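You operate a simulated robot arm through the tools that you are given. There is no shell and no other tool. Be economical: measure what you need, move in short steps, check, and stop when the job is done.

You run a simulated two-armed robot. Do the job below in one go: nothing can be reset, and whatever is moved stays where it is left.

Task
Fetch the white bar and set it on top of the white pack on the long table. Then open the bottom far drawer, fetch the large beaker from the corner end of the bench and set it in the inside of the bottom far drawer, then shut the drawer. The order counts. Set down upright: large beaker.

The check looks at the end state, three seconds after you hand in, the way a careful person would. Anything else that was tipped, shoved, dropped, spilled or broken makes it a failure.

Robot
Two 7-joint arms with two-finger parallel grippers on one trunk, on a base that drives. Base frame: it is fixed to the floor where the robot stands at the start and does not move with it; the origin is under the middle of the robot, x ahead of it, y to its left, z up. Readings come in m, rad, newtons and seconds.
The left shoulder is at the start at [0.05, 0.187, 1.06], the right one opposite. With the tool pointing down near the work surface each hand reaches from about 0.1 to 0.66 m from the robot's upright axis, wherever it stands, measured 20 degrees to its own side. Places, roughly: bottom far drawer [-0.5, 3.7, 0.2]; inside of the bottom far drawer [-0.5, 3.6, 0.1]; large beaker [4, 5.5, 1]. Payload 3.43 kg a hand.
Tool frame (each hand has its own): the origin (TCP) lies between the finger pads and is the grasp point; the fingertips stand 0.03 m ahead of it; z points along the fingers, y is the line along which they close. Largest opening 0.094 m; finger width 0.028, thickness 0.01; the body of the gripper, 0.05 by 0.096 m, starts 0.055 m behind the TCP.
Orientation is told as [roll, pitch, yaw] about the base's x, y, z axes, in that order, counted from this pose: with the fingers straight down and closing along the base's y, the tool's x points along the base's -x, its y along +y and its z along -z.

Tools
- The arms move only by the tool drive_tool. It takes "left_targets", "right_targets" or both (then of equal length, played together; a hand with none holds still); each is a list of rows, each a list of 7 numbers: the shift along the tool's x, y, z in units of 50 mm (1.0 is 50 mm), then the turn, a rotation vector about the tool's x, y, z in units of 8 degrees (1.0 is 8 degrees), then the gripper command, from -1 (shut) to 1 (fully open), values between in proportion. In form: [[tx, ty, tz, ax, ay, az, gripper], ...]. A call has 1 to 12 rows; each row shifts and turns the commanded pose from where the row before left it, along the tool's axes as they then stand. A call with a number of a shift or a turn outside -1 to 1 is refused whole. Each row takes 0.2 s and may step no farther than 0.05 m and 0.15 rad from the row before; otherwise, or with a gripper value out of range, the whole call is refused. Where a pose cannot be reached the arm comes as near as it can. A force on the tool above 40 N (or 10 N above the force at the start of the call, whichever is more), or a blocked arm, ends the call early, and 0.2 s more pass. The fingers move at their own pace (about 0.153 m/s each) and stop on an object; they squeeze with about 39 N. The grip force told is the motor's: it shows also when the fingers shut on nothing. Time passes only in rows, and 0.2 s behind the last, so rows that do not move let the fingers close. The reply holds the time, the measured pose of the TCP, the force on the tool along the base axes, the opening and the grip force, in the units named above and with some noise, with the torque about the TCP (base axes, N m) and any sound that the robot's microphone picked up, and new pictures: "views" is both (left out), scene, wrist or none (wrist: the cameras of the hands that moved).
- Cameras (640 x 400 px; columns grow to the right, rows downward): "scene" is now at [0.1614, 0.0326, 1.2558]; the picture's right is [0.24, -0.97, 0.00], its down [-0.27, -0.07, -0.96] and it looks along [0.93, 0.23, -0.28] (base axes); focal length 229 px, centre (320, 200). "left" rides on the left gripper at [0.076, -0.014, -0.102] in its tool frame; the picture's right is [0.18, 0.98, 0.00], its down [-0.75, 0.14, -0.64] and it looks along [-0.63, 0.12, 0.77] (tool axes); focal length 243 px, centre (320, 200). "right" rides on the right gripper at [0.076, 0.014, -0.102] in its tool frame; the picture's right is [-0.18, 0.98, 0.00], its down [-0.75, -0.14, -0.64] and it looks along [-0.63, -0.12, 0.77] (tool axes); focal length 243 px, centre (320, 200). There is no depth. A picture from a camera that has moved, and an enlarged one, comes with that camera's place and axes in the base frame and with its lens. The place of the scene camera against the robot may be out by one fixed shift of up to 0.018 m in any direction.
- slide_trunk(by): slides the trunk up (or, below 0, down) by that many m; the arms and the scene camera ride with it, the base frame stays. It gives what a move gives, with no picture.
- steer(legs): drives the robot by 1 to 6 legs, each [ahead, left, turn to the left] in m, m and rad, along the robot's own axes; the way and the turn of a leg run together, so that a leg with both is an arc; at most 1.5 m and 3.142 rad a leg. The arms and the cameras ride along, it lands a little off, and it stops where it bumps. It gives what a move gives, and a new picture of the scene camera.
- turn_head(pan, tilt): turns the head with the scene camera to pan (to the left, within 1.396 rad either way) and tilt (down, from -0.506 to 1.204), counted from straight ahead of the robot. It gives what a move gives, and a new picture of the scene camera.
- zoom(camera, box): a new picture of the part [left, top, right, bottom] of that camera's present view, enlarged. It takes no simulated time.
- finish_job(): hands the job in; it is judged then, once.

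Work in short steps. Places have to be worked out from the pictures, the camera data and where the tool is seen: move nearer, look again, correct. Check each grasp and each placing, and mend what went wrong. You have 165 turns and 260 pictures in all, those below and enlarged ones among them. Open the grippers and draw the arms clear of the work before you hand the job in, unless the task says otherwise; then end with one line.

The tools are called after ">>>" as a command line: name --argument value ..., lists and objects as JSON in quotes. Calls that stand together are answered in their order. drive_tool: Moves the arms, as the interface text tells. Its arguments: {"type":"object","properties":{"left_targets":{"type":"array","items":{"type":"array","items":{"type":"number"}}},"right_targets":{"type":"array","items":{"type":"array","items":{"type":"number"}}},"views":{"type":"string","enum":["both","scene","wrist","none"]}},"required":[]} The other tools are called the same way: slide_trunk (by) slides the trunk up or down; steer (legs) drives the base; turn_head (pan, tilt) turns the head that bears the scene camera; zoom (camera, box) takes an enlarged picture of a part of a camera's view; finish_job () hands the job in.

At the start:

```text
time: 0.0
left_tcp_pos: [0.351, 0.1996, 1.1644]
left_tcp_rot: [0.0, -0.001, 0.002]
left_wrist_force: [-0.1, -0.5, 0.0]
left_wrist_torque: [-0.01, 0.02, -0.03]
left_gripper_width: 0.094
left_grip_force: 0.0
right_tcp_pos: [0.3917, -0.1001, 1.1937]
right_tcp_rot: [0.0, 0.0, -0.003]
right_wrist_force: [-0.3, 0.2, 0.7]
right_wrist_torque: [0.01, 0.0, -0.01]
right_gripper_width: 0.0942
right_grip_force: 0.1
trunk travel left (down, up): [-0.275, 0.157]
robot x, y, heading: [0.0038, -0.001, 0.002]
head pan, tilt: [0.246, 0.284]
```

scene: 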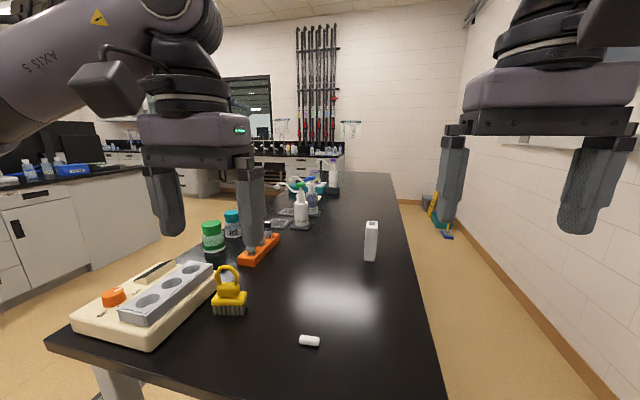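
right: 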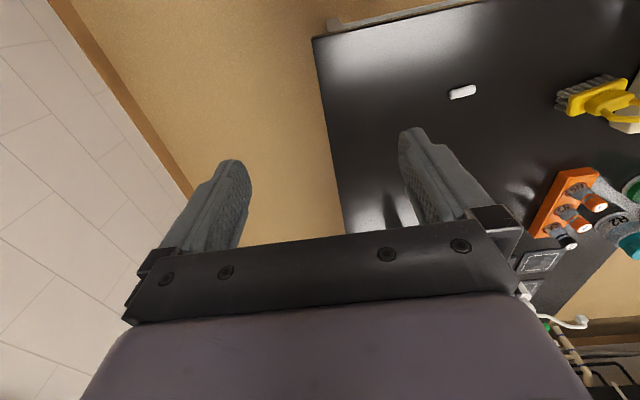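
left: 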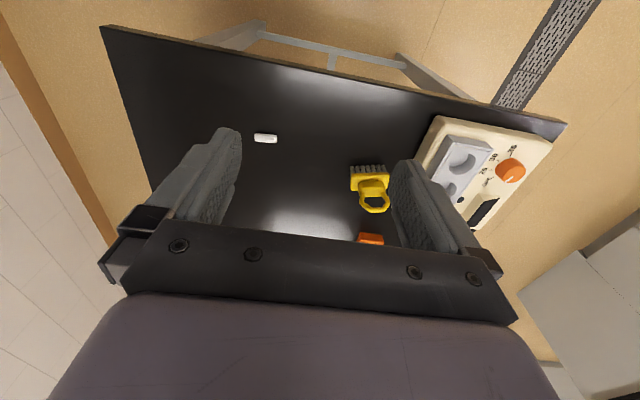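

I judge the white bar to be near [0.465, 0.13, 0.905] and the white pack near [0.77, 0.03], with its top around 1.01. I'll zoom in on both.

>>> zoom --camera "scene" --box '[270, 200, 430, 360]'

>>> zoom --camera "left" --box '[220, 100, 320, 180]'

```text
2.50 times, centred on (350, 280) of scene
camera zoom: at [0.1614, 0.0326, 1.2558], right [0.24, -0.97, 0.0], down [-0.27, -0.07, -0.96], along [0.93, 0.23, -0.28], focal length 572 px, centre (245, 0)
```

zoom: 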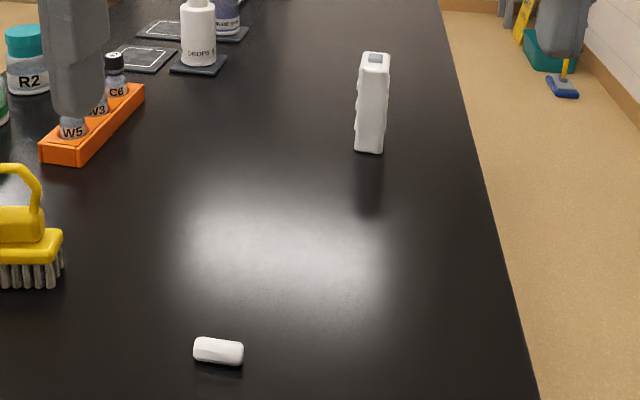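

```text
5.00 times, centred on (270, 140) of left
camera zoom: at [0.275, 0.1858, 1.2663], right [-0.19, 0.98, 0.0], down [0.75, 0.14, 0.64], along [0.63, 0.12, -0.77], focal length 1213 px, centre (570, 500)
```

zoom: 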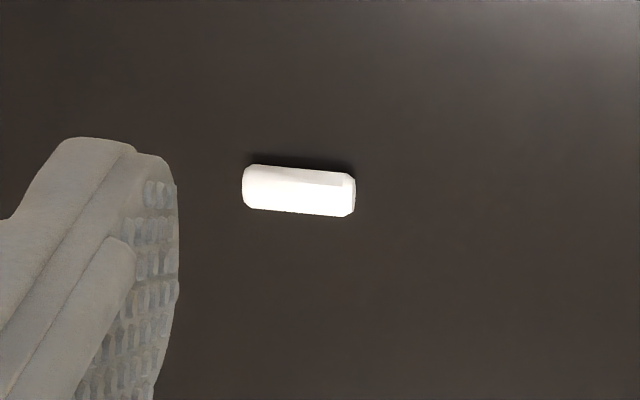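

The bar lies nearly along y at about [0.460, 0.134], and the pack is a narrow upright box. I'll bring the left hand over the bar and start turning it so the fingers close across the bar.

>>> drive_tool --left_targets '[[-0.545, -0.325, 0.7, 0, 0, 0, 1], [-0.545, -0.325, 0.7, 0, 0, 0, 1], [-0.545, -0.325, 0.7, 0, 0, 0, 1], [-0.545, -0.325, 0.7, 0, 0, 0, 1], [0, 0, 0, 0, 0, 1, 1], [0, 0, 0, 0, 0, 1, 1], [0, 0, 0, 0, 0, 1, 1], [0, 0, 0, 0, 0, 1, 1], [0, 0, 0, 0, 0, 1, 1], [0, 0, 0, 0, 0, 1, 1], [0, 0, 0, 0, 0, 1, 1], [0, 0, 0, 0, 0, 1, 1]]' --views "both"

```text
time: 2.6
left_tcp_pos: [0.4145, 0.1526, 1.0216]
left_tcp_rot: [0.003, -0.003, -1.114]
left_wrist_force: [0.0, -0.7, 0.0]
left_wrist_torque: [-0.05, -0.03, -0.03]
left_gripper_width: 0.0936
left_grip_force: 0.0
left hand out of reach, approached as far as the arm can: row 12
right_tcp_pos: [0.3887, -0.0992, 1.1944]
right_tcp_rot: [-0.003, -0.004, 0.001]
right_wrist_force: [-0.4, 1.2, 0.2]
right_wrist_torque: [-0.03, -0.02, -0.03]
right_gripper_width: 0.0941
right_grip_force: 0.1
trunk travel left (down, up): [-0.275, 0.157]
robot x, y, heading: [0.0019, 0.0002, -0.001]
head pan, tilt: [0.246, 0.284]
camera scene: at [0.1601, 0.0339, 1.256], right [0.24, -0.97, 0.0], down [-0.27, -0.07, -0.96], along [0.93, 0.23, -0.28], focal length 229 px, centre (320, 200)
camera left: at [0.3671, 0.2149, 1.1234], right [0.8, 0.6, 0.0], down [0.46, -0.61, 0.64], along [0.39, -0.52, -0.76], focal length 243 px, centre (320, 200)
```

scene: 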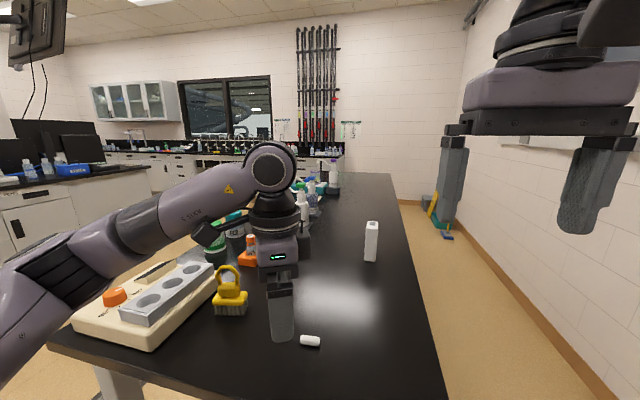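
left: 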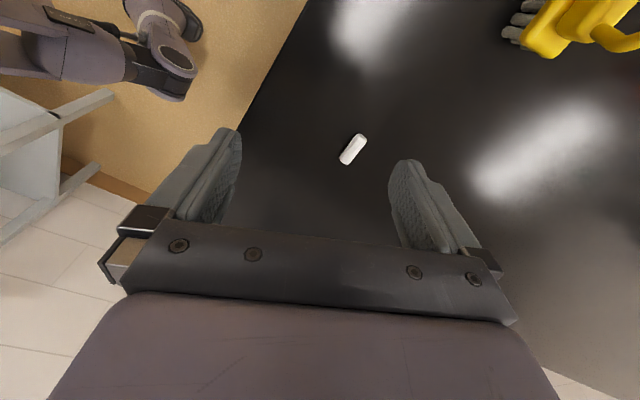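

The wrist stopped at yaw −64°. The other direction (+96°) should also span the bar, so I'll turn back that way.

>>> drive_tool --left_targets '[[0, 0, 0, 0, 0, -1, 1], [0, 0, 0, 0, 0, -1, 1], [0, 0, 0, 0, 0, -1, 1], [0, 0, 0, 0, 0, -1, 1], [0, 0, 0, 0, 0, -1, 1], [0, 0, 0, 0, 0, -1, 1], [0, 0, 0, 0, 0, -1, 1], [0, 0, 0, 0, 0, -1, 1], [0, 0, 0, 0, 0, -1, 1], [0, 0, 0, 0, 0, -1, 1], [0, 0, 0, 0, 0, -1, 1], [0, 0, 0, 0, 0, -1, 1]]' --views "none"

>>> drive_tool --left_targets '[[0, 0, 0, 0, 0, -1, 1], [0, 0, 0, 0, 0, -1, 1], [0, 0, 0, 0, 0, -1, 1], [0, 0, 0, 0, 0, -1, 1], [0, 0, 0, 0, 0, -1, 1], [0, 0, 0, 0, 0, -1, 1], [0, 0, 0, 0, 0, -1, 1], [0, 0, 0, 0, 0, -1, 1]]' --views "wrist"

```text
time: 5.2
left_tcp_pos: [0.4142, 0.1507, 1.0219]
left_tcp_rot: [-0.002, 0.0, 0.563]
left_wrist_force: [0.2, 0.1, -0.7]
left_wrist_torque: [0.0, 0.01, 0.0]
left_gripper_width: 0.0941
left_grip_force: 0.2
right_tcp_pos: [0.3905, -0.1001, 1.1928]
right_tcp_rot: [0.0, -0.001, -0.001]
right_wrist_force: [1.0, 0.4, 0.5]
right_wrist_torque: [0.04, -0.02, -0.01]
right_gripper_width: 0.0937
right_grip_force: 0.0
trunk travel left (down, up): [-0.275, 0.157]
robot x, y, heading: [-0.0008, -0.0005, 0.001]
head pan, tilt: [0.246, 0.284]
```

```text
time: 7.0
left_tcp_pos: [0.4159, 0.1509, 1.0202]
left_tcp_rot: [0.002, 0.003, 1.681]
left_wrist_force: [0.0, -0.2, 0.1]
left_wrist_torque: [-0.01, -0.01, -0.01]
left_gripper_width: 0.0941
left_grip_force: 0.0
right_tcp_pos: [0.3915, -0.0992, 1.1942]
right_tcp_rot: [-0.001, -0.001, -0.001]
right_wrist_force: [0.0, -0.4, -0.3]
right_wrist_torque: [0.0, 0.01, 0.01]
right_gripper_width: 0.0938
right_grip_force: 0.1
trunk travel left (down, up): [-0.275, 0.157]
robot x, y, heading: [-0.0006, 0.0001, -0.004]
head pan, tilt: [0.246, 0.284]
camera left: at [0.4379, 0.0777, 1.1233], right [-0.96, -0.29, 0.0], down [-0.22, 0.73, 0.64], along [-0.19, 0.61, -0.77], focal length 243 px, centre (320, 200)
```

left: 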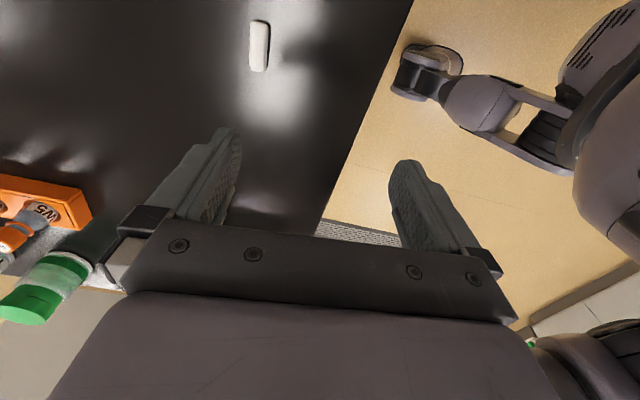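

The turn worked. Triangulating again with both left-hand views puts the bar at about [0.480, 0.127, 0.865]. I'll move above it and look again.

>>> drive_tool --left_targets '[[0.207, -0.407, 0.6, 0, 0, 0, 1], [0.207, -0.407, 0.6, 0, 0, 0, 1], [0.207, -0.407, 0.6, 0, 0, 0, 1], [0, 0, 0, 0, 0, 0, 1]]' --views "both"

```text
time: 8.0
left_tcp_pos: [0.4784, 0.1256, 0.9287]
left_tcp_rot: [0.0, 0.001, 1.677]
left_wrist_force: [-0.2, -0.4, 0.0]
left_wrist_torque: [-0.01, -0.01, -0.04]
left_gripper_width: 0.0941
left_grip_force: 0.0
right_tcp_pos: [0.3918, -0.0991, 1.1939]
right_tcp_rot: [0.0, -0.001, -0.002]
right_wrist_force: [0.3, -0.7, -0.3]
right_wrist_torque: [0.01, -0.01, -0.02]
right_gripper_width: 0.0938
right_grip_force: 0.1
trunk travel left (down, up): [-0.275, 0.157]
robot x, y, heading: [0.0004, 0.0019, 0.002]
head pan, tilt: [0.246, 0.284]
camera scene: at [0.1613, 0.0326, 1.2558], right [0.24, -0.97, 0.0], down [-0.27, -0.07, -0.96], along [0.93, 0.23, -0.28], focal length 229 px, centre (320, 200)
camera left: at [0.5018, 0.0515, 1.0326], right [-0.96, -0.29, 0.0], down [-0.22, 0.73, 0.64], along [-0.18, 0.61, -0.77], focal length 243 px, centre (320, 200)
```

scene: 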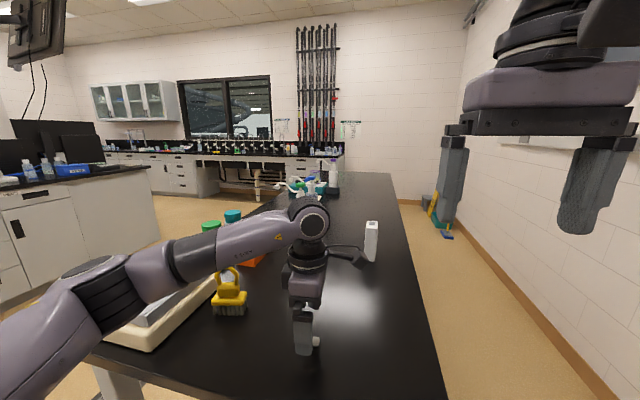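
left: 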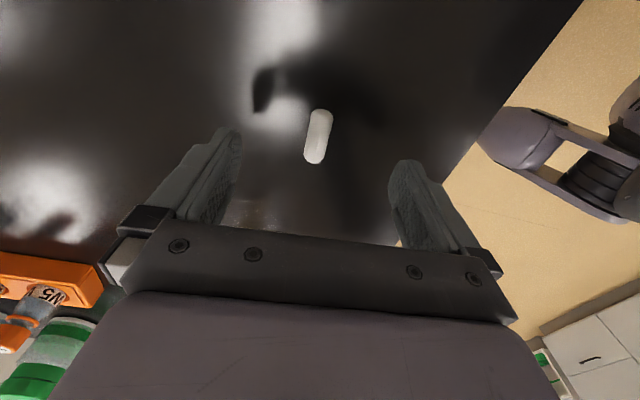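

The bar is centred at [0.481, 0.127]. The fingertips reach 30 mm past the TCP, so I'll go down slowly towards TCP z of about 0.893.

>>> drive_tool --left_targets '[[0, -0.06, 0.35, 0, 0, 0, 0.0], [0, 0, 0.3, 0, 0, 0, 0.0], [0, 0, 0, 0, 0, 0, 0.0]]' --views "both"

```text
time: 8.8
left_tcp_pos: [0.4822, 0.1264, 0.8975]
left_tcp_rot: [0.0, 0.002, 1.677]
left_wrist_force: [-0.3, 0.0, 0.6]
left_wrist_torque: [0.01, 0.0, 0.01]
left_gripper_width: 0.0471
left_grip_force: 0.1
right_tcp_pos: [0.3904, -0.0994, 1.1929]
right_tcp_rot: [-0.001, -0.002, 0.001]
right_wrist_force: [0.1, 0.1, -1.1]
right_wrist_torque: [0.0, -0.03, -0.01]
right_gripper_width: 0.094
right_grip_force: 0.1
trunk travel left (down, up): [-0.275, 0.157]
robot x, y, heading: [-0.0013, 0.0005, -0.001]
head pan, tilt: [0.246, 0.284]
camera scene: at [0.1614, 0.0325, 1.2558], right [0.24, -0.97, 0.0], down [-0.27, -0.07, -0.96], along [0.93, 0.23, -0.28], focal length 229 px, centre (320, 200)
camera left: at [0.5034, 0.0528, 1.0018], right [-0.96, -0.29, 0.0], down [-0.22, 0.74, 0.64], along [-0.18, 0.61, -0.77], focal length 243 px, centre (320, 200)
```

scene: 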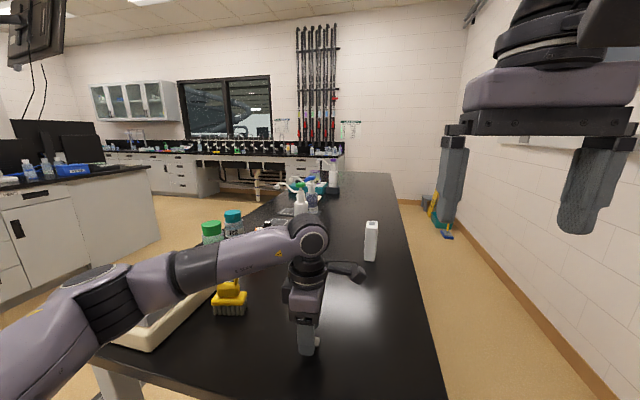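
left: 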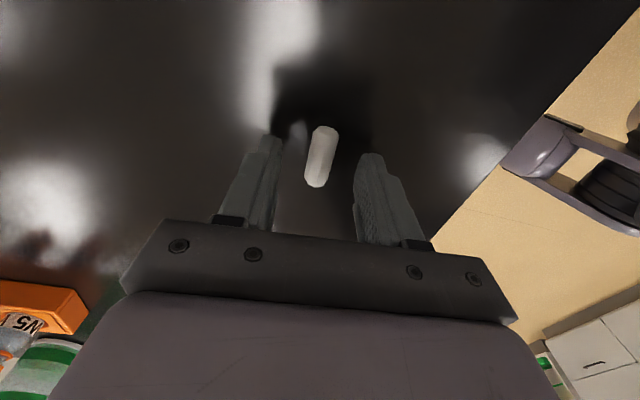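

The bar sits between the fingers. I'll lower in small steps to find the table.

>>> drive_tool --left_targets '[[0, 0, 0.1, 0, 0, 0, 0.0], [0, 0, 0.1, 0, 0, 0, 0.0]]' --views "none"

```text
time: 9.4
left_tcp_pos: [0.4816, 0.1272, 0.8904]
left_tcp_rot: [-0.002, -0.001, 1.678]
left_wrist_force: [0.4, -0.1, 5.1]
left_wrist_torque: [0.05, 0.12, 0.0]
left_gripper_width: 0.0466
left_grip_force: 0.0
right_tcp_pos: [0.3908, -0.0987, 1.1951]
right_tcp_rot: [0.002, -0.002, -0.002]
right_wrist_force: [-0.1, -0.8, -0.1]
right_wrist_torque: [0.0, -0.03, 0.03]
right_gripper_width: 0.094
right_grip_force: 0.2
trunk travel left (down, up): [-0.275, 0.157]
robot x, y, heading: [0.0004, 0.001, -0.004]
head pan, tilt: [0.246, 0.284]
```

Contact came at TCP z 0.890, so the table top is at about 0.860. I'll back off 2 mm, close and lift a little.

>>> drive_tool --left_targets '[[0, 0, -0.06, 0, 0, 0, 0.0], [0, 0, 0, 0, 0, 0, -1], [0, 0, 0, 0, 0, 0, -1], [0, 0, 0, 0, 0, 0, -1], [0, 0, -0.5, 0, 0, 0, -1], [0, 0, -1, 0, 0, 0, -1], [0, 0, -1, 0, 0, 0, -1]]' --views "both"

```text
time: 11.0
left_tcp_pos: [0.4781, 0.1283, 1.0168]
left_tcp_rot: [0.001, 0.0, 1.676]
left_wrist_force: [-0.4, -0.9, 0.0]
left_wrist_torque: [0.0, -0.02, 0.01]
left_gripper_width: 0.0128
left_grip_force: 38.9
right_tcp_pos: [0.3908, -0.1007, 1.1934]
right_tcp_rot: [0.0, -0.002, -0.002]
right_wrist_force: [0.4, -0.1, 0.2]
right_wrist_torque: [-0.03, 0.01, -0.03]
right_gripper_width: 0.0939
right_grip_force: 0.0
trunk travel left (down, up): [-0.275, 0.157]
robot x, y, heading: [0.0044, -0.0011, 0.0]
head pan, tilt: [0.246, 0.284]
camera scene: at [0.1611, 0.0324, 1.2558], right [0.24, -0.97, 0.0], down [-0.27, -0.07, -0.96], along [0.93, 0.23, -0.28], focal length 229 px, centre (320, 200)
camera left: at [0.5011, 0.0546, 1.1198], right [-0.96, -0.29, 0.0], down [-0.22, 0.73, 0.64], along [-0.18, 0.61, -0.77], focal length 243 px, centre (320, 200)
```

scene: 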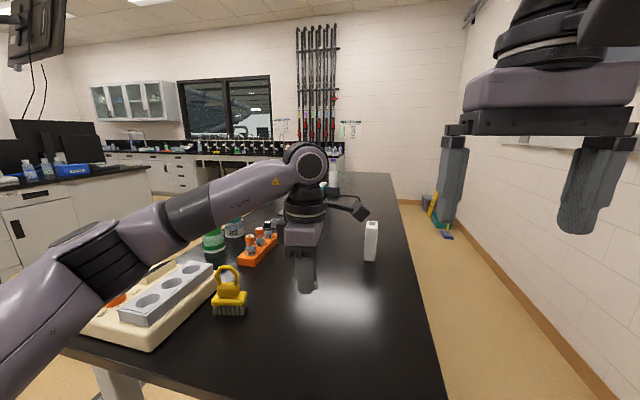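
left: 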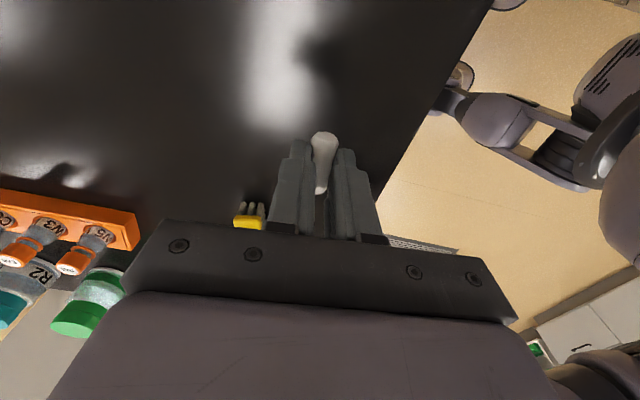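

The bar is held, 12.8 mm across. With the table at 0.86 the pack comes out near [0.84, 0.03] with its top near 0.99, too far to reach from the table's end. I'll raise the hand and drive into the aisle on the right, alongside the pack.

>>> drive_tool --left_targets '[[0, 0.3, -0.9, 0, 0, 0, -1], [0, 0.3, -0.9, 0, 0, 0, -1], [0, 0.3, -0.9, 0, 0, 0, -1], [0, 0.3, -0.9, 0, 0, 0, -1], [0, 0, 0, 0, 0, 0, -1]]' --views "none"

>>> steer --legs '[[0, -0.62, 0]]'

```text
time: 12.2
left_tcp_pos: [0.4226, 0.1175, 1.1962]
left_tcp_rot: [0.0, 0.003, 1.679]
left_wrist_force: [0.7, 0.4, 0.0]
left_wrist_torque: [0.01, 0.0, 0.02]
left_gripper_width: 0.013
left_grip_force: 39.1
right_tcp_pos: [0.3913, -0.0999, 1.1931]
right_tcp_rot: [0.0, 0.0, -0.001]
right_wrist_force: [-0.2, 0.4, 0.0]
right_wrist_torque: [0.01, 0.01, 0.0]
right_gripper_width: 0.0942
right_grip_force: 0.1
trunk travel left (down, up): [-0.275, 0.157]
robot x, y, heading: [0.0005, -0.0025, 0.002]
head pan, tilt: [0.246, 0.284]
```

```text
time: 15.6
left_tcp_pos: [0.4249, -0.1942, 1.1953]
left_tcp_rot: [-0.003, 0.0, 1.665]
left_wrist_force: [-0.1, 0.8, 0.2]
left_wrist_torque: [0.02, -0.02, -0.02]
left_gripper_width: 0.0131
left_grip_force: 38.7
right_tcp_pos: [0.3914, -0.4114, 1.1942]
right_tcp_rot: [0.001, 0.0, -0.011]
right_wrist_force: [0.5, -0.3, -0.1]
right_wrist_torque: [0.02, -0.03, -0.02]
right_gripper_width: 0.0941
right_grip_force: 0.1
trunk travel left (down, up): [-0.275, 0.157]
robot x, y, heading: [0.0038, -0.3059, -0.011]
head pan, tilt: [0.246, 0.284]
stopped in leg 1: the robot was blocked; the commanded pose is now the measured one
camera scene: at [0.1639, -0.2758, 1.2558], right [0.24, -0.97, 0.0], down [-0.27, -0.07, -0.96], along [0.93, 0.23, -0.28], focal length 229 px, centre (320, 200)
```

scene: 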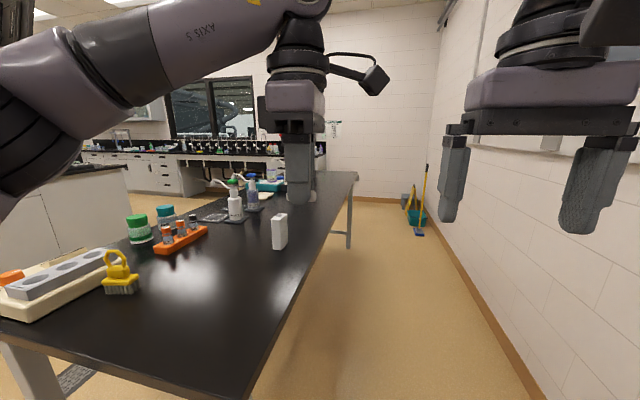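

Something blocked the sideways drive at y = −0.31. I'll look right and down to see what.

>>> turn_head --pan -1.2 --tilt 0.5

>>> turn_head --pan 1.3 --tilt 0.5

```text
time: 17.2
left_tcp_pos: [0.4247, -0.195, 1.1949]
left_tcp_rot: [-0.002, 0.001, 1.665]
left_wrist_force: [-0.7, -0.5, 0.0]
left_wrist_torque: [-0.01, 0.0, -0.02]
left_gripper_width: 0.0129
left_grip_force: 39.2
right_tcp_pos: [0.3921, -0.4116, 1.1946]
right_tcp_rot: [0.001, 0.002, -0.011]
right_wrist_force: [-0.7, 0.6, -0.3]
right_wrist_torque: [-0.03, 0.01, -0.01]
right_gripper_width: 0.0941
right_grip_force: 0.0
trunk travel left (down, up): [-0.275, 0.157]
robot x, y, heading: [0.0029, -0.307, -0.008]
head pan, tilt: [-1.201, 0.499]
camera scene: at [0.1055, -0.3834, 1.236], right [-0.93, -0.35, 0.0], down [-0.17, 0.45, -0.88], along [0.31, -0.82, -0.48], focal length 229 px, centre (320, 200)
```

scene: 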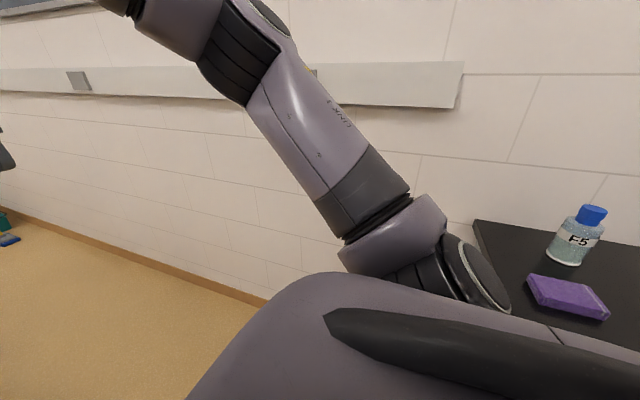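

```text
time: 19.4
left_tcp_pos: [0.4246, -0.1942, 1.1956]
left_tcp_rot: [-0.001, 0.001, 1.665]
left_wrist_force: [0.0, -0.1, 0.7]
left_wrist_torque: [0.0, 0.0, 0.01]
left_gripper_width: 0.0131
left_grip_force: 39.3
right_tcp_pos: [0.3938, -0.4122, 1.1945]
right_tcp_rot: [0.004, 0.001, -0.012]
right_wrist_force: [-0.9, -0.3, 0.0]
right_wrist_torque: [0.01, -0.03, 0.02]
right_gripper_width: 0.0941
right_grip_force: 0.0
trunk travel left (down, up): [-0.275, 0.157]
robot x, y, heading: [-0.0006, -0.3057, -0.009]
head pan, tilt: [1.3, 0.499]
camera scene: at [0.0982, -0.2109, 1.236], right [0.96, -0.28, 0.0], down [-0.13, -0.46, -0.88], along [0.24, 0.84, -0.48], focal length 229 px, centre (320, 200)
```

scene: 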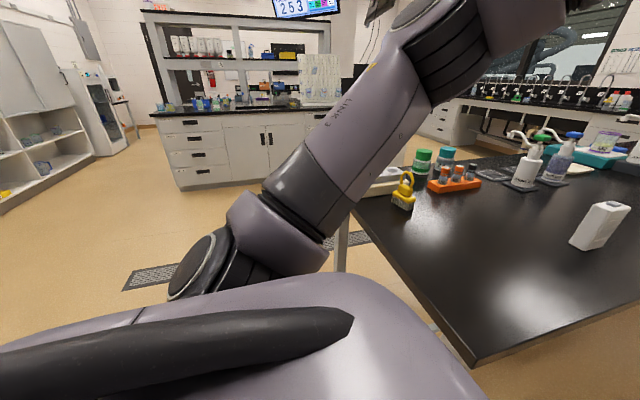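

A second bench stands on my right near x < −0.12, and the base or right elbow met it. I'll raise the trunk so the elbows clear, back off, turn 45° right and slip diagonally through the gap between the table corner and that bench.

>>> slide_trunk --by 0.155

>>> steer --legs '[[-0.06, 0.126, 0], [0, 0, -0.775]]'

>>> turn_head --pan 0.0 --tilt 0.7

```text
time: 21.2
left_tcp_pos: [0.425, -0.1946, 1.3497]
left_tcp_rot: [-0.002, 0.0, 1.665]
left_wrist_force: [-1.0, -0.3, 0.4]
left_wrist_torque: [-0.04, -0.01, 0.01]
left_gripper_width: 0.013
left_grip_force: 39.3
right_tcp_pos: [0.3922, -0.4114, 1.3484]
right_tcp_rot: [0.003, 0.0, -0.014]
right_wrist_force: [1.0, -0.1, 0.4]
right_wrist_torque: [0.01, 0.02, 0.0]
right_gripper_width: 0.0938
right_grip_force: 0.1
trunk travel left (down, up): [-0.43, 0.002]
robot x, y, heading: [-0.001, -0.3058, -0.005]
head pan, tilt: [1.3, 0.499]
```

```text
time: 25.0
left_tcp_pos: [0.3259, -0.3915, 1.3502]
left_tcp_rot: [-0.002, 0.0, 0.897]
left_wrist_force: [-0.7, 0.5, 0.7]
left_wrist_torque: [-0.02, -0.02, -0.03]
left_gripper_width: 0.0128
left_grip_force: 39.3
right_tcp_pos: [0.1514, -0.5258, 1.3477]
right_tcp_rot: [0.001, 0.0, -0.78]
right_wrist_force: [0.1, 0.1, 0.1]
right_wrist_torque: [0.02, 0.03, -0.01]
right_gripper_width: 0.0943
right_grip_force: 0.0
trunk travel left (down, up): [-0.43, 0.002]
robot x, y, heading: [-0.0562, -0.178, -0.779]
head pan, tilt: [1.3, 0.499]
camera scene: at [0.0761, -0.1648, 1.391], right [0.5, -0.87, 0.0], down [-0.41, -0.24, -0.88], along [0.76, 0.44, -0.48], focal length 229 px, centre (320, 200)
```

scene: 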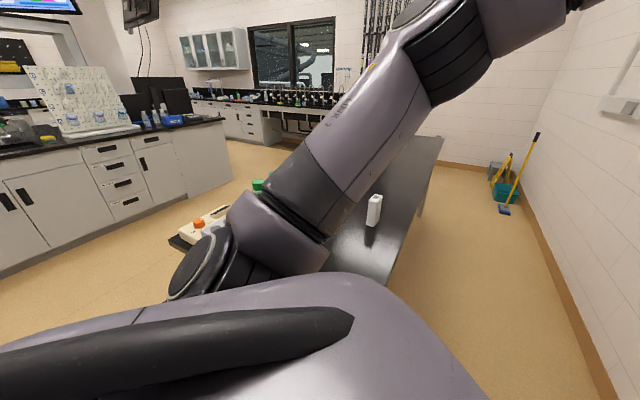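

```text
time: 26.5
left_tcp_pos: [0.3252, -0.3918, 1.3496]
left_tcp_rot: [-0.003, 0.0, 0.898]
left_wrist_force: [-0.3, 0.0, 0.5]
left_wrist_torque: [-0.02, -0.01, 0.01]
left_gripper_width: 0.0131
left_grip_force: 39.0
right_tcp_pos: [0.1513, -0.5253, 1.3483]
right_tcp_rot: [0.001, 0.001, -0.779]
right_wrist_force: [0.3, -0.3, -0.3]
right_wrist_torque: [0.02, 0.0, 0.04]
right_gripper_width: 0.0943
right_grip_force: 0.1
trunk travel left (down, up): [-0.43, 0.002]
robot x, y, heading: [-0.0572, -0.1804, -0.773]
head pan, tilt: [0.0, 0.7]
camera scene: at [0.058, -0.2696, 1.3733], right [-0.7, -0.71, 0.0], down [-0.46, 0.45, -0.77], along [0.55, -0.54, -0.64], focal length 229 px, centre (320, 200)
```

scene: 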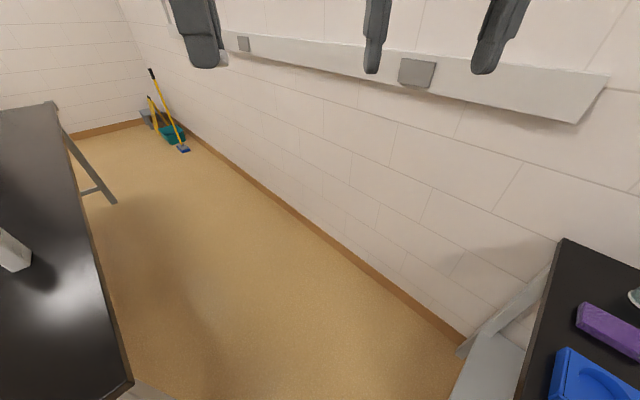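

The gap runs from the table corner at [0.37, −0.10] to the bench end at x ≈ −0.12, with the wall at y ≈ −1.18. I'll drive ahead diagonally.

>>> steer --legs '[[0.55, 0, 0]]'

```text
time: 29.7
left_tcp_pos: [0.716, -0.7741, 1.3499]
left_tcp_rot: [-0.002, 0.001, 0.896]
left_wrist_force: [0.5, -0.2, -0.6]
left_wrist_torque: [0.01, 0.02, -0.03]
left_gripper_width: 0.0129
left_grip_force: 39.1
right_tcp_pos: [0.5432, -0.9078, 1.3488]
right_tcp_rot: [0.001, 0.0, -0.78]
right_wrist_force: [-0.1, -0.5, 0.3]
right_wrist_torque: [0.05, -0.02, -0.01]
right_gripper_width: 0.0943
right_grip_force: 0.0
trunk travel left (down, up): [-0.43, 0.002]
robot x, y, heading: [0.3351, -0.5583, -0.775]
head pan, tilt: [0.0, 0.7]
camera scene: at [0.4483, -0.6526, 1.3733], right [-0.7, -0.71, 0.0], down [-0.46, 0.45, -0.76], along [0.55, -0.54, -0.64], focal length 229 px, centre (320, 200)
```

scene: 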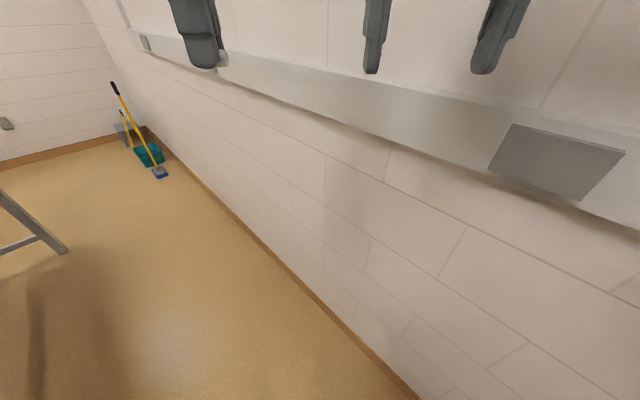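

I'm through. I'll turn back to heading 0, drive ahead to x ≈ 1.0, then turn left to face the table.

>>> steer --legs '[[0, 0, 0.775], [0.68, 0, 0]]'

>>> turn_head --pan 0.9 --tilt 0.6

```text
time: 35.4
left_tcp_pos: [1.4287, -0.457, 1.3507]
left_tcp_rot: [-0.002, 0.001, 1.654]
left_wrist_force: [-0.1, -0.1, -0.2]
left_wrist_torque: [-0.03, -0.01, 0.01]
left_gripper_width: 0.0127
left_grip_force: 39.2
right_tcp_pos: [1.3947, -0.6746, 1.3483]
right_tcp_rot: [0.002, 0.0, -0.023]
right_wrist_force: [0.6, 0.2, -0.2]
right_wrist_torque: [-0.02, 0.02, 0.02]
right_gripper_width: 0.0938
right_grip_force: 0.1
trunk travel left (down, up): [-0.43, 0.002]
robot x, y, heading: [1.0027, -0.5663, -0.017]
head pan, tilt: [0.0, 0.7]
camera scene: at [1.1603, -0.5579, 1.3733], right [-0.02, -1.0, 0.0], down [-0.64, 0.01, -0.76], along [0.76, -0.01, -0.64], focal length 229 px, centre (320, 200)
```

scene: 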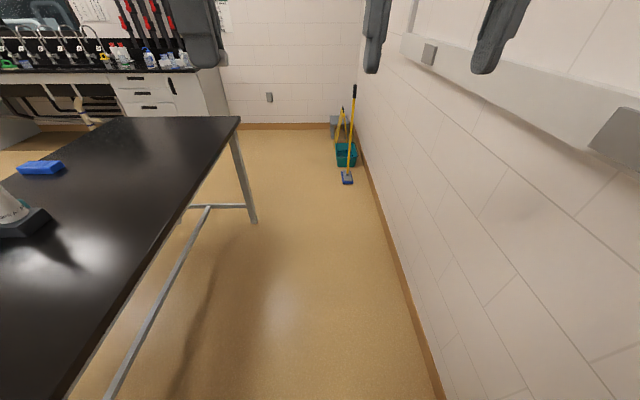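

```text
time: 36.6
left_tcp_pos: [1.4286, -0.4568, 1.3504]
left_tcp_rot: [-0.003, -0.001, 1.655]
left_wrist_force: [-0.3, 0.4, 0.2]
left_wrist_torque: [0.02, -0.04, 0.03]
left_gripper_width: 0.0133
left_grip_force: 38.8
right_tcp_pos: [1.3945, -0.6735, 1.3491]
right_tcp_rot: [0.002, -0.002, -0.024]
right_wrist_force: [-0.2, 0.3, 0.2]
right_wrist_torque: [0.02, 0.02, -0.02]
right_gripper_width: 0.0942
right_grip_force: 0.0
trunk travel left (down, up): [-0.43, 0.002]
robot x, y, heading: [1.0007, -0.5663, -0.018]
head pan, tilt: [0.901, 0.6]
camera scene: at [1.1313, -0.4881, 1.3819], right [0.77, -0.64, 0.0], down [-0.36, -0.44, -0.83], along [0.53, 0.64, -0.56], focal length 229 px, centre (320, 200)
```

scene: 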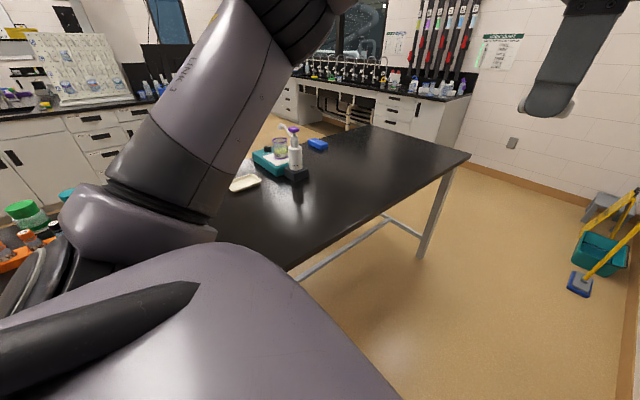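

Now I'll turn left to face the table and look down at the pack.

>>> steer --legs '[[0, 0, 1.588]]'

>>> turn_head --pan 0.2 --tilt 0.7

```text
time: 40.9
left_tcp_pos: [0.8835, -0.1457, 1.3511]
left_tcp_rot: [-0.002, 0.001, -3.026]
left_wrist_force: [-0.7, 0.2, 0.1]
left_wrist_torque: [0.03, 0.03, -0.02]
left_gripper_width: 0.0129
left_grip_force: 38.6
right_tcp_pos: [1.1002, -0.1719, 1.3495]
right_tcp_rot: [0.001, 0.0, 1.581]
right_wrist_force: [0.7, 0.6, 0.1]
right_wrist_torque: [-0.03, 0.0, -0.01]
right_gripper_width: 0.0939
right_grip_force: 0.1
trunk travel left (down, up): [-0.43, 0.002]
robot x, y, heading: [1.0035, -0.5643, 1.585]
head pan, tilt: [0.901, 0.6]
camera scene: at [0.9458, -0.4428, 1.3819], right [0.61, 0.79, 0.0], down [0.45, -0.35, -0.83], along [-0.65, 0.5, -0.56], focal length 229 px, centre (320, 200)
```

scene: 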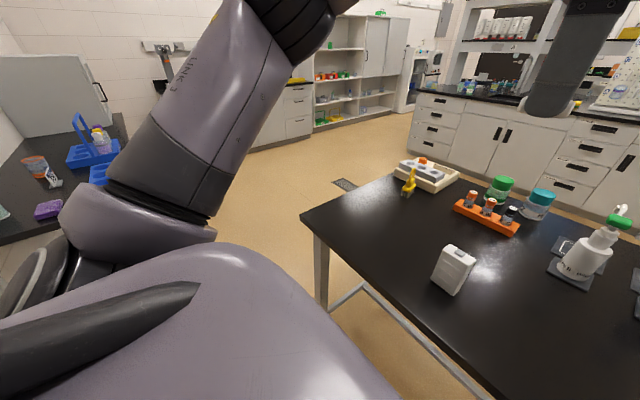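

```text
time: 42.0
left_tcp_pos: [0.8831, -0.1449, 1.35]
left_tcp_rot: [-0.002, 0.0, -3.027]
left_wrist_force: [0.1, -0.1, -0.4]
left_wrist_torque: [0.0, 0.01, 0.01]
left_gripper_width: 0.0129
left_grip_force: 39.3
right_tcp_pos: [1.1, -0.1717, 1.3506]
right_tcp_rot: [0.003, -0.003, 1.58]
right_wrist_force: [-0.1, 0.4, -0.5]
right_wrist_torque: [-0.01, -0.03, -0.01]
right_gripper_width: 0.0941
right_grip_force: 0.1
trunk travel left (down, up): [-0.43, 0.002]
robot x, y, heading: [1.0038, -0.5616, 1.585]
head pan, tilt: [0.201, 0.7]
camera scene: at [0.9978, -0.4137, 1.3733], right [0.98, 0.21, 0.0], down [0.14, -0.63, -0.77], along [-0.16, 0.75, -0.64], focal length 229 px, centre (320, 200)
```

scene: 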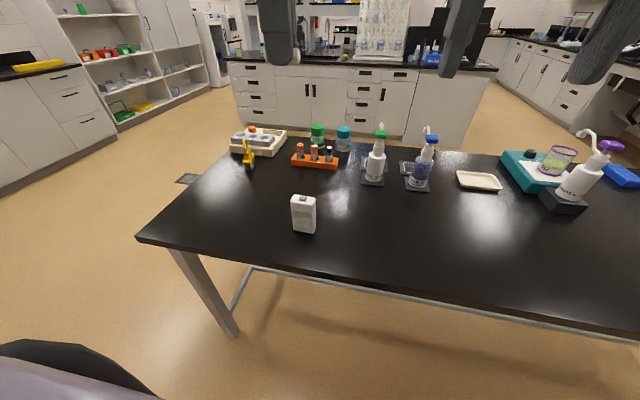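

>>> zoom --camera "scene" --box '[264, 175, 344, 250]'

```text
5.33 times, centred on (304, 212) of scene
camera zoom: at [0.9978, -0.4137, 1.3733], right [0.98, 0.21, 0.0], down [0.14, -0.63, -0.77], along [-0.16, 0.75, -0.64], focal length 1221 px, centre (405, 133)
```

zoom: 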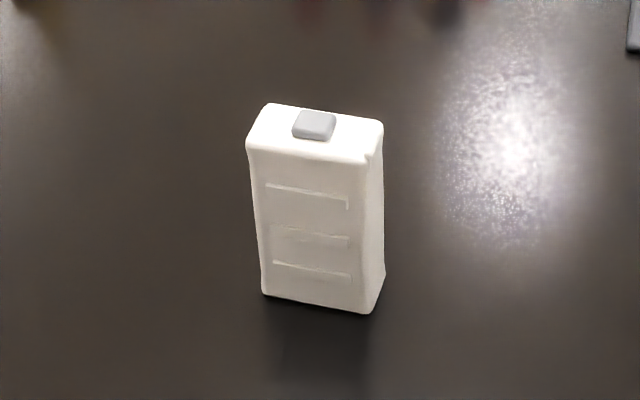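

The pack stands about 61 mm wide in x and 33 mm deep in y. Its top is at about [0.852, 0.047, 0.972], with a small raised grey button in the middle. I'll square the hand (yaw 180) and move above the pack to refine this with the wrist camera.

>>> drive_tool --left_targets '[[0, 0, 0, 0, 0, 0.85, -1], [-0.103, -0.64, 0.667, 0, 0, 0, -1], [-0.103, -0.64, 0.667, 0, 0, 0, -1], [-0.103, -0.64, 0.667, 0, 0, 0, -1], [-0.103, -0.64, 0.667, 0, 0, 0, -1], [-0.103, -0.64, 0.667, 0, 0, 0, -1], [-0.103, -0.64, 0.667, 0, 0, 0, -1], [0, 0, 0, 0, 0, 0, -1]]' --views "both"

```text
time: 43.8
left_tcp_pos: [0.8485, 0.0433, 1.1524]
left_tcp_rot: [-0.002, -0.001, 3.138]
left_wrist_force: [-0.1, 0.1, -1.1]
left_wrist_torque: [0.05, -0.05, 0.0]
left_gripper_width: 0.0131
left_grip_force: 39.0
left hand out of reach, approached as far as the arm can: row 7
right_tcp_pos: [1.0995, -0.172, 1.3494]
right_tcp_rot: [0.001, -0.001, 1.58]
right_wrist_force: [-0.7, 0.6, 0.2]
right_wrist_torque: [0.01, 0.02, 0.0]
right_gripper_width: 0.0939
right_grip_force: 0.0
trunk travel left (down, up): [-0.43, 0.002]
robot x, y, heading: [1.0061, -0.5668, 1.585]
head pan, tilt: [0.201, 0.7]
camera scene: at [0.9975, -0.414, 1.3734], right [0.98, 0.21, 0.0], down [0.14, -0.63, -0.77], along [-0.16, 0.75, -0.64], focal length 229 px, centre (320, 200)
camera left: at [0.9247, 0.0577, 1.2551], right [0.18, -0.98, 0.0], down [-0.75, -0.14, 0.64], along [-0.63, -0.11, -0.77], focal length 243 px, centre (320, 200)
```

scene: 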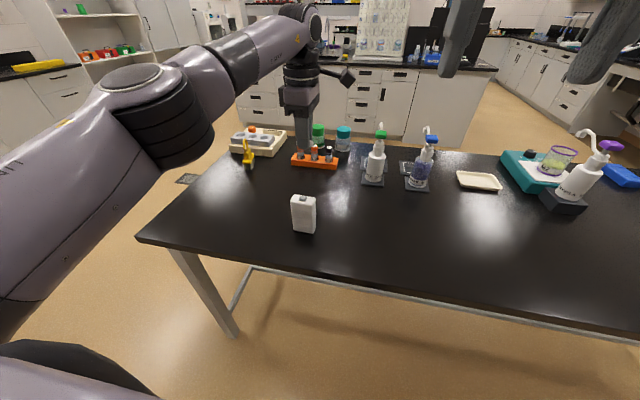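
left: 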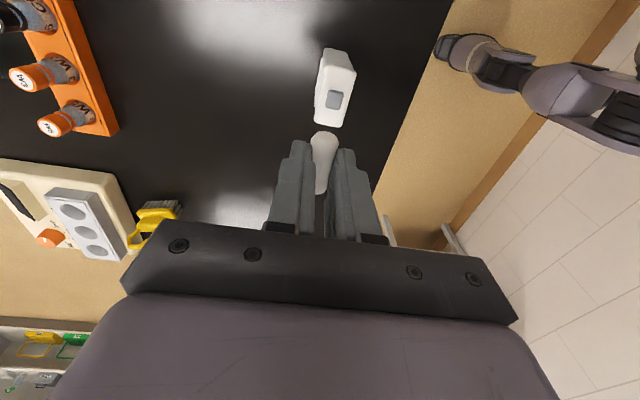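

The arm is at its reach limit, so I'll drive 6 cm nearer. The wrist view puts the button near [0.842, 0.027]; I'll re-centre the hand over it after the drive.

>>> steer --legs '[[0.06, 0, 0]]'

>>> drive_tool --left_targets '[[-0.07, 0.8, 0.2, 0, 0, 0, -1], [-0.07, 0.8, 0.2, 0, 0, 0, -1], [0, 0, 0.8, 0, 0, 0, -1], [0, 0, 0, 0, 0, 0, -1]]' --views "both"

```text
time: 44.8
left_tcp_pos: [0.8484, 0.1034, 1.1525]
left_tcp_rot: [-0.001, 0.0, 3.137]
left_wrist_force: [1.0, -0.7, 0.0]
left_wrist_torque: [-0.02, 0.0, -0.03]
left_gripper_width: 0.0131
left_grip_force: 39.6
right_tcp_pos: [1.0996, -0.1136, 1.3496]
right_tcp_rot: [0.002, -0.001, 1.579]
right_wrist_force: [0.4, 0.3, 0.0]
right_wrist_torque: [-0.03, 0.01, -0.01]
right_gripper_width: 0.0941
right_grip_force: 0.1
trunk travel left (down, up): [-0.43, 0.002]
robot x, y, heading: [1.0029, -0.5074, 1.576]
head pan, tilt: [0.201, 0.7]
camera scene: at [0.9972, -0.3545, 1.3732], right [0.98, 0.21, 0.0], down [0.14, -0.63, -0.76], along [-0.16, 0.75, -0.64], focal length 229 px, centre (320, 200)
```

scene: 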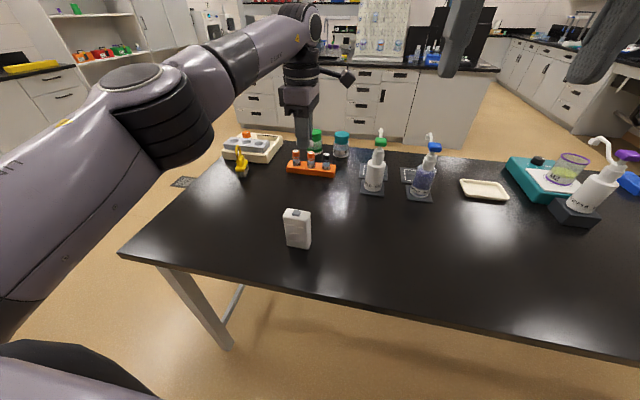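

```text
time: 45.8
left_tcp_pos: [0.8423, 0.0236, 1.0931]
left_tcp_rot: [-0.002, 0.001, 3.138]
left_wrist_force: [0.4, -0.5, -1.3]
left_wrist_torque: [0.02, -0.02, -0.01]
left_gripper_width: 0.0128
left_grip_force: 38.6
right_tcp_pos: [1.1001, -0.1146, 1.3496]
right_tcp_rot: [0.003, -0.002, 1.578]
right_wrist_force: [0.7, 0.1, 0.9]
right_wrist_torque: [0.03, 0.05, -0.01]
right_gripper_width: 0.094
right_grip_force: 0.0
trunk travel left (down, up): [-0.43, 0.002]
robot x, y, heading: [1.0045, -0.5082, 1.58]
head pan, tilt: [0.201, 0.7]
camera scene: at [0.9974, -0.3563, 1.3734], right [0.98, 0.21, 0.0], down [0.14, -0.63, -0.77], along [-0.16, 0.75, -0.64], focal length 229 px, centre (320, 200)
camera left: at [0.919, 0.0375, 1.1962], right [0.18, -0.98, 0.0], down [-0.75, -0.14, 0.64], along [-0.63, -0.11, -0.77], focal length 243 px, centre (320, 200)
```

scene: 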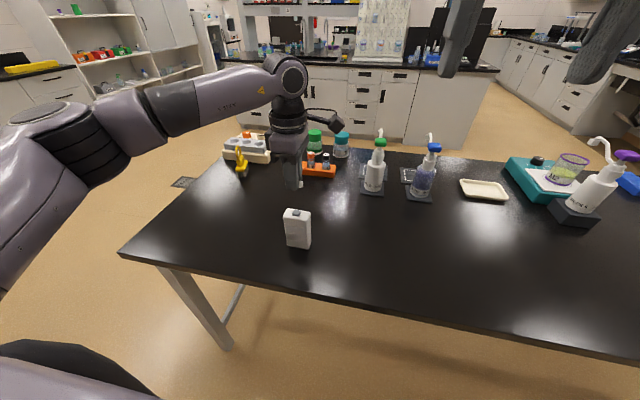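
left: 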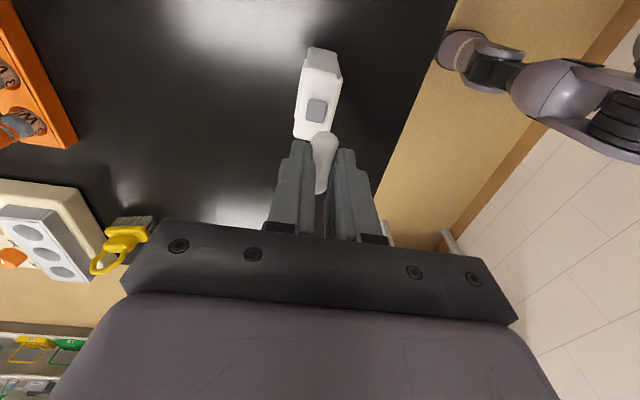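

Two wrist views agree on the button at about [0.843, 0.028, 0.98]. I'll centre over it, go down to 1.035 and check.

>>> drive_tool --left_targets '[[0.01, -0.09, 0.4, 0, 0, 0, -1], [0, 0, 0.7, 0, 0, 0, -1], [0, 0, 0, 0, 0, 0, -1]]' --views "wrist"

>>> zoom --camera "scene" --box '[250, 160, 350, 260]'

```text
time: 46.6
left_tcp_pos: [0.8438, 0.0271, 1.04]
left_tcp_rot: [-0.002, -0.001, 3.139]
left_wrist_force: [-1.0, -0.7, 0.2]
left_wrist_torque: [-0.05, -0.01, -0.02]
left_gripper_width: 0.0131
left_grip_force: 39.5
right_tcp_pos: [1.0989, -0.1139, 1.35]
right_tcp_rot: [0.001, 0.0, 1.578]
right_wrist_force: [-0.2, -0.3, 1.1]
right_wrist_torque: [-0.05, 0.0, 0.0]
right_gripper_width: 0.0942
right_grip_force: 0.2
trunk travel left (down, up): [-0.43, 0.002]
robot x, y, heading: [1.0021, -0.5098, 1.577]
head pan, tilt: [0.201, 0.7]
camera left: at [0.9201, 0.0411, 1.1434], right [0.18, -0.98, 0.0], down [-0.75, -0.14, 0.64], along [-0.63, -0.11, -0.77], focal length 243 px, centre (320, 200)
```

left: 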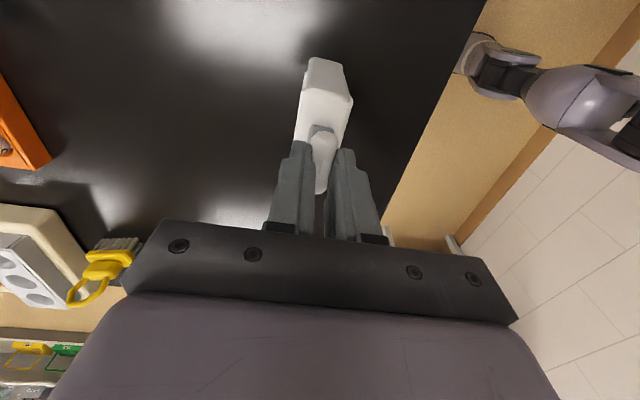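

```text
4.00 times, centred on (300, 210) of scene
camera zoom: at [0.9973, -0.3559, 1.3733], right [0.98, 0.21, 0.0], down [0.14, -0.63, -0.77], along [-0.16, 0.75, -0.64], focal length 916 px, centre (400, 160)
```

zoom: 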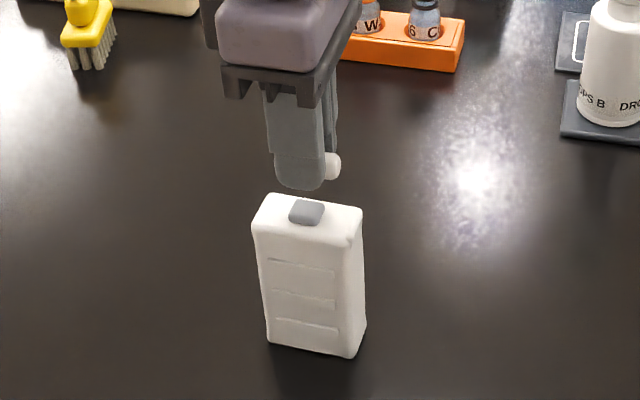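

Bar and button line up in both views. I'll descend gently until I feel contact.

>>> drive_tool --left_targets '[[0, 0, 0.2, 0, 0, 0, -1], [0, 0, 0.2, 0, 0, 0, -1], [0, 0, 0, 0, 0, 0, -1]]' --views "wrist"

>>> zoom --camera "scene" --box '[250, 160, 350, 260]'

```text
time: 47.4
left_tcp_pos: [0.8416, 0.028, 1.0216]
left_tcp_rot: [-0.003, 0.001, 3.139]
left_wrist_force: [0.5, 1.0, 0.9]
left_wrist_torque: [0.02, 0.01, 0.02]
left_gripper_width: 0.0132
left_grip_force: 38.9
right_tcp_pos: [1.0993, -0.1148, 1.3496]
right_tcp_rot: [0.002, -0.001, 1.579]
right_wrist_force: [0.0, 0.3, 0.2]
right_wrist_torque: [-0.02, -0.02, 0.0]
right_gripper_width: 0.094
right_grip_force: 0.0
trunk travel left (down, up): [-0.43, 0.002]
robot x, y, heading: [1.0028, -0.5065, 1.587]
head pan, tilt: [0.201, 0.7]
camera left: at [0.9189, 0.0418, 1.1235], right [0.18, -0.98, 0.0], down [-0.75, -0.14, 0.64], along [-0.63, -0.11, -0.77], focal length 243 px, centre (320, 200)
```

left: 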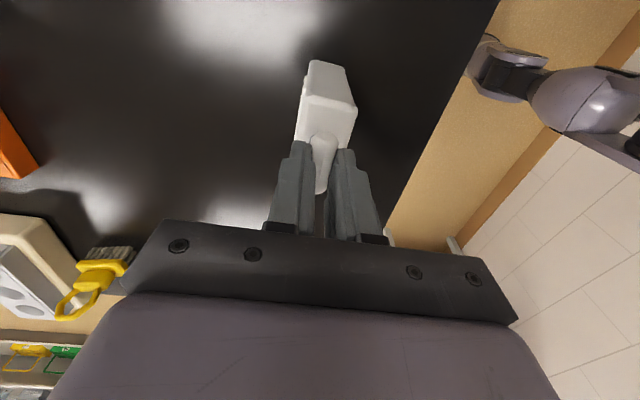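

```text
4.00 times, centred on (300, 210) of scene
camera zoom: at [0.9972, -0.3557, 1.3733], right [0.98, 0.21, 0.0], down [0.14, -0.63, -0.76], along [-0.16, 0.75, -0.64], focal length 916 px, centre (400, 160)
```

zoom: 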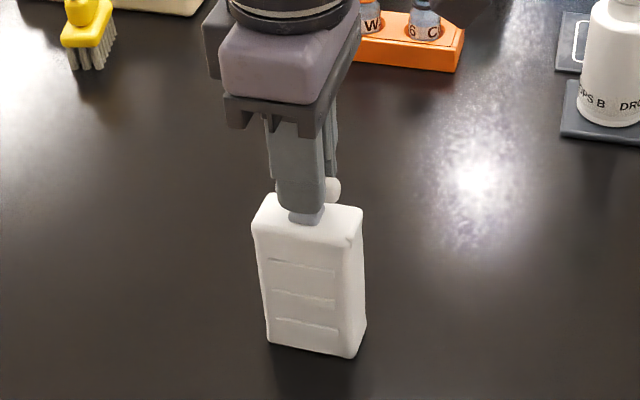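

Close now. I'll take small steps down.

>>> drive_tool --left_targets '[[0, 0, 0.1, 0, 0, 0, -1], [0, 0, 0.06, 0, 0, 0, -1], [0, 0, 0, 0, 0, 0, -1]]' --views "none"

>>> zoom --camera "scene" --box '[270, 190, 330, 230]'

```text
time: 48.2
left_tcp_pos: [0.8433, 0.0273, 1.0118]
left_tcp_rot: [-0.002, -0.001, 3.137]
left_wrist_force: [-0.5, -0.3, 0.1]
left_wrist_torque: [-0.04, 0.0, 0.02]
left_gripper_width: 0.0129
left_grip_force: 39.2
right_tcp_pos: [1.0989, -0.1133, 1.3492]
right_tcp_rot: [0.003, -0.001, 1.581]
right_wrist_force: [0.2, -0.3, -0.1]
right_wrist_torque: [-0.03, 0.01, 0.0]
right_gripper_width: 0.0941
right_grip_force: 0.0
trunk travel left (down, up): [-0.43, 0.002]
robot x, y, heading: [1.0051, -0.5066, 1.583]
head pan, tilt: [0.201, 0.7]
```

```text
10.00 times, centred on (300, 210) of scene
camera zoom: at [0.9972, -0.3557, 1.3733], right [0.98, 0.21, 0.0], down [0.14, -0.63, -0.76], along [-0.16, 0.75, -0.64], focal length 2289 px, centre (520, 100)
```

zoom: 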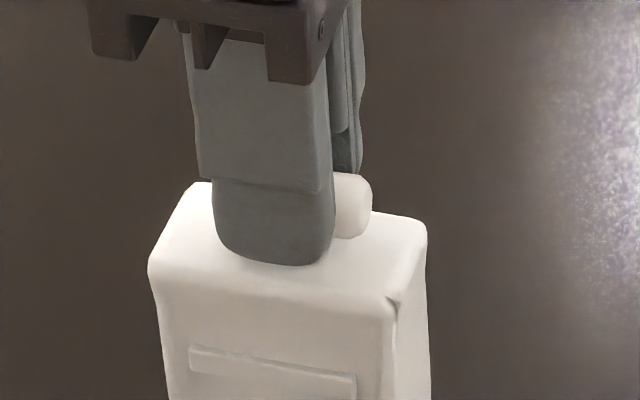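

>>> drive_tool --left_targets '[[0, 0, 0.05, 0, 0, 0, -1], [0, 0, 0, 0, 0, 0, -1]]' --views "none"

>>> drive_tool --left_targets '[[0, 0, 0.04, 0, 0, 0, -1], [0, 0, 0, 0, 0, 0, -1]]' --views "none"

```text
time: 48.8
left_tcp_pos: [0.8429, 0.0271, 1.0082]
left_tcp_rot: [-0.001, 0.0, 3.139]
left_wrist_force: [0.2, 1.3, 0.2]
left_wrist_torque: [-0.02, -0.02, 0.02]
left_gripper_width: 0.013
left_grip_force: 39.7
right_tcp_pos: [1.0983, -0.1147, 1.3493]
right_tcp_rot: [0.001, -0.002, 1.58]
right_wrist_force: [-0.1, 0.3, -0.5]
right_wrist_torque: [0.01, 0.05, -0.01]
right_gripper_width: 0.0938
right_grip_force: 0.1
trunk travel left (down, up): [-0.43, 0.002]
robot x, y, heading: [1.0001, -0.5044, 1.589]
head pan, tilt: [0.201, 0.7]
```

```text
time: 49.4
left_tcp_pos: [0.842, 0.0279, 1.007]
left_tcp_rot: [0.0, -0.001, 3.138]
left_wrist_force: [0.6, -0.7, -0.8]
left_wrist_torque: [-0.02, -0.01, 0.0]
left_gripper_width: 0.013
left_grip_force: 38.7
right_tcp_pos: [1.0977, -0.1153, 1.3483]
right_tcp_rot: [0.003, 0.0, 1.58]
right_wrist_force: [0.2, -0.2, 0.6]
right_wrist_torque: [0.02, 0.02, -0.01]
right_gripper_width: 0.0941
right_grip_force: 0.0
trunk travel left (down, up): [-0.43, 0.002]
robot x, y, heading: [1.0025, -0.508, 1.588]
head pan, tilt: [0.201, 0.7]
```

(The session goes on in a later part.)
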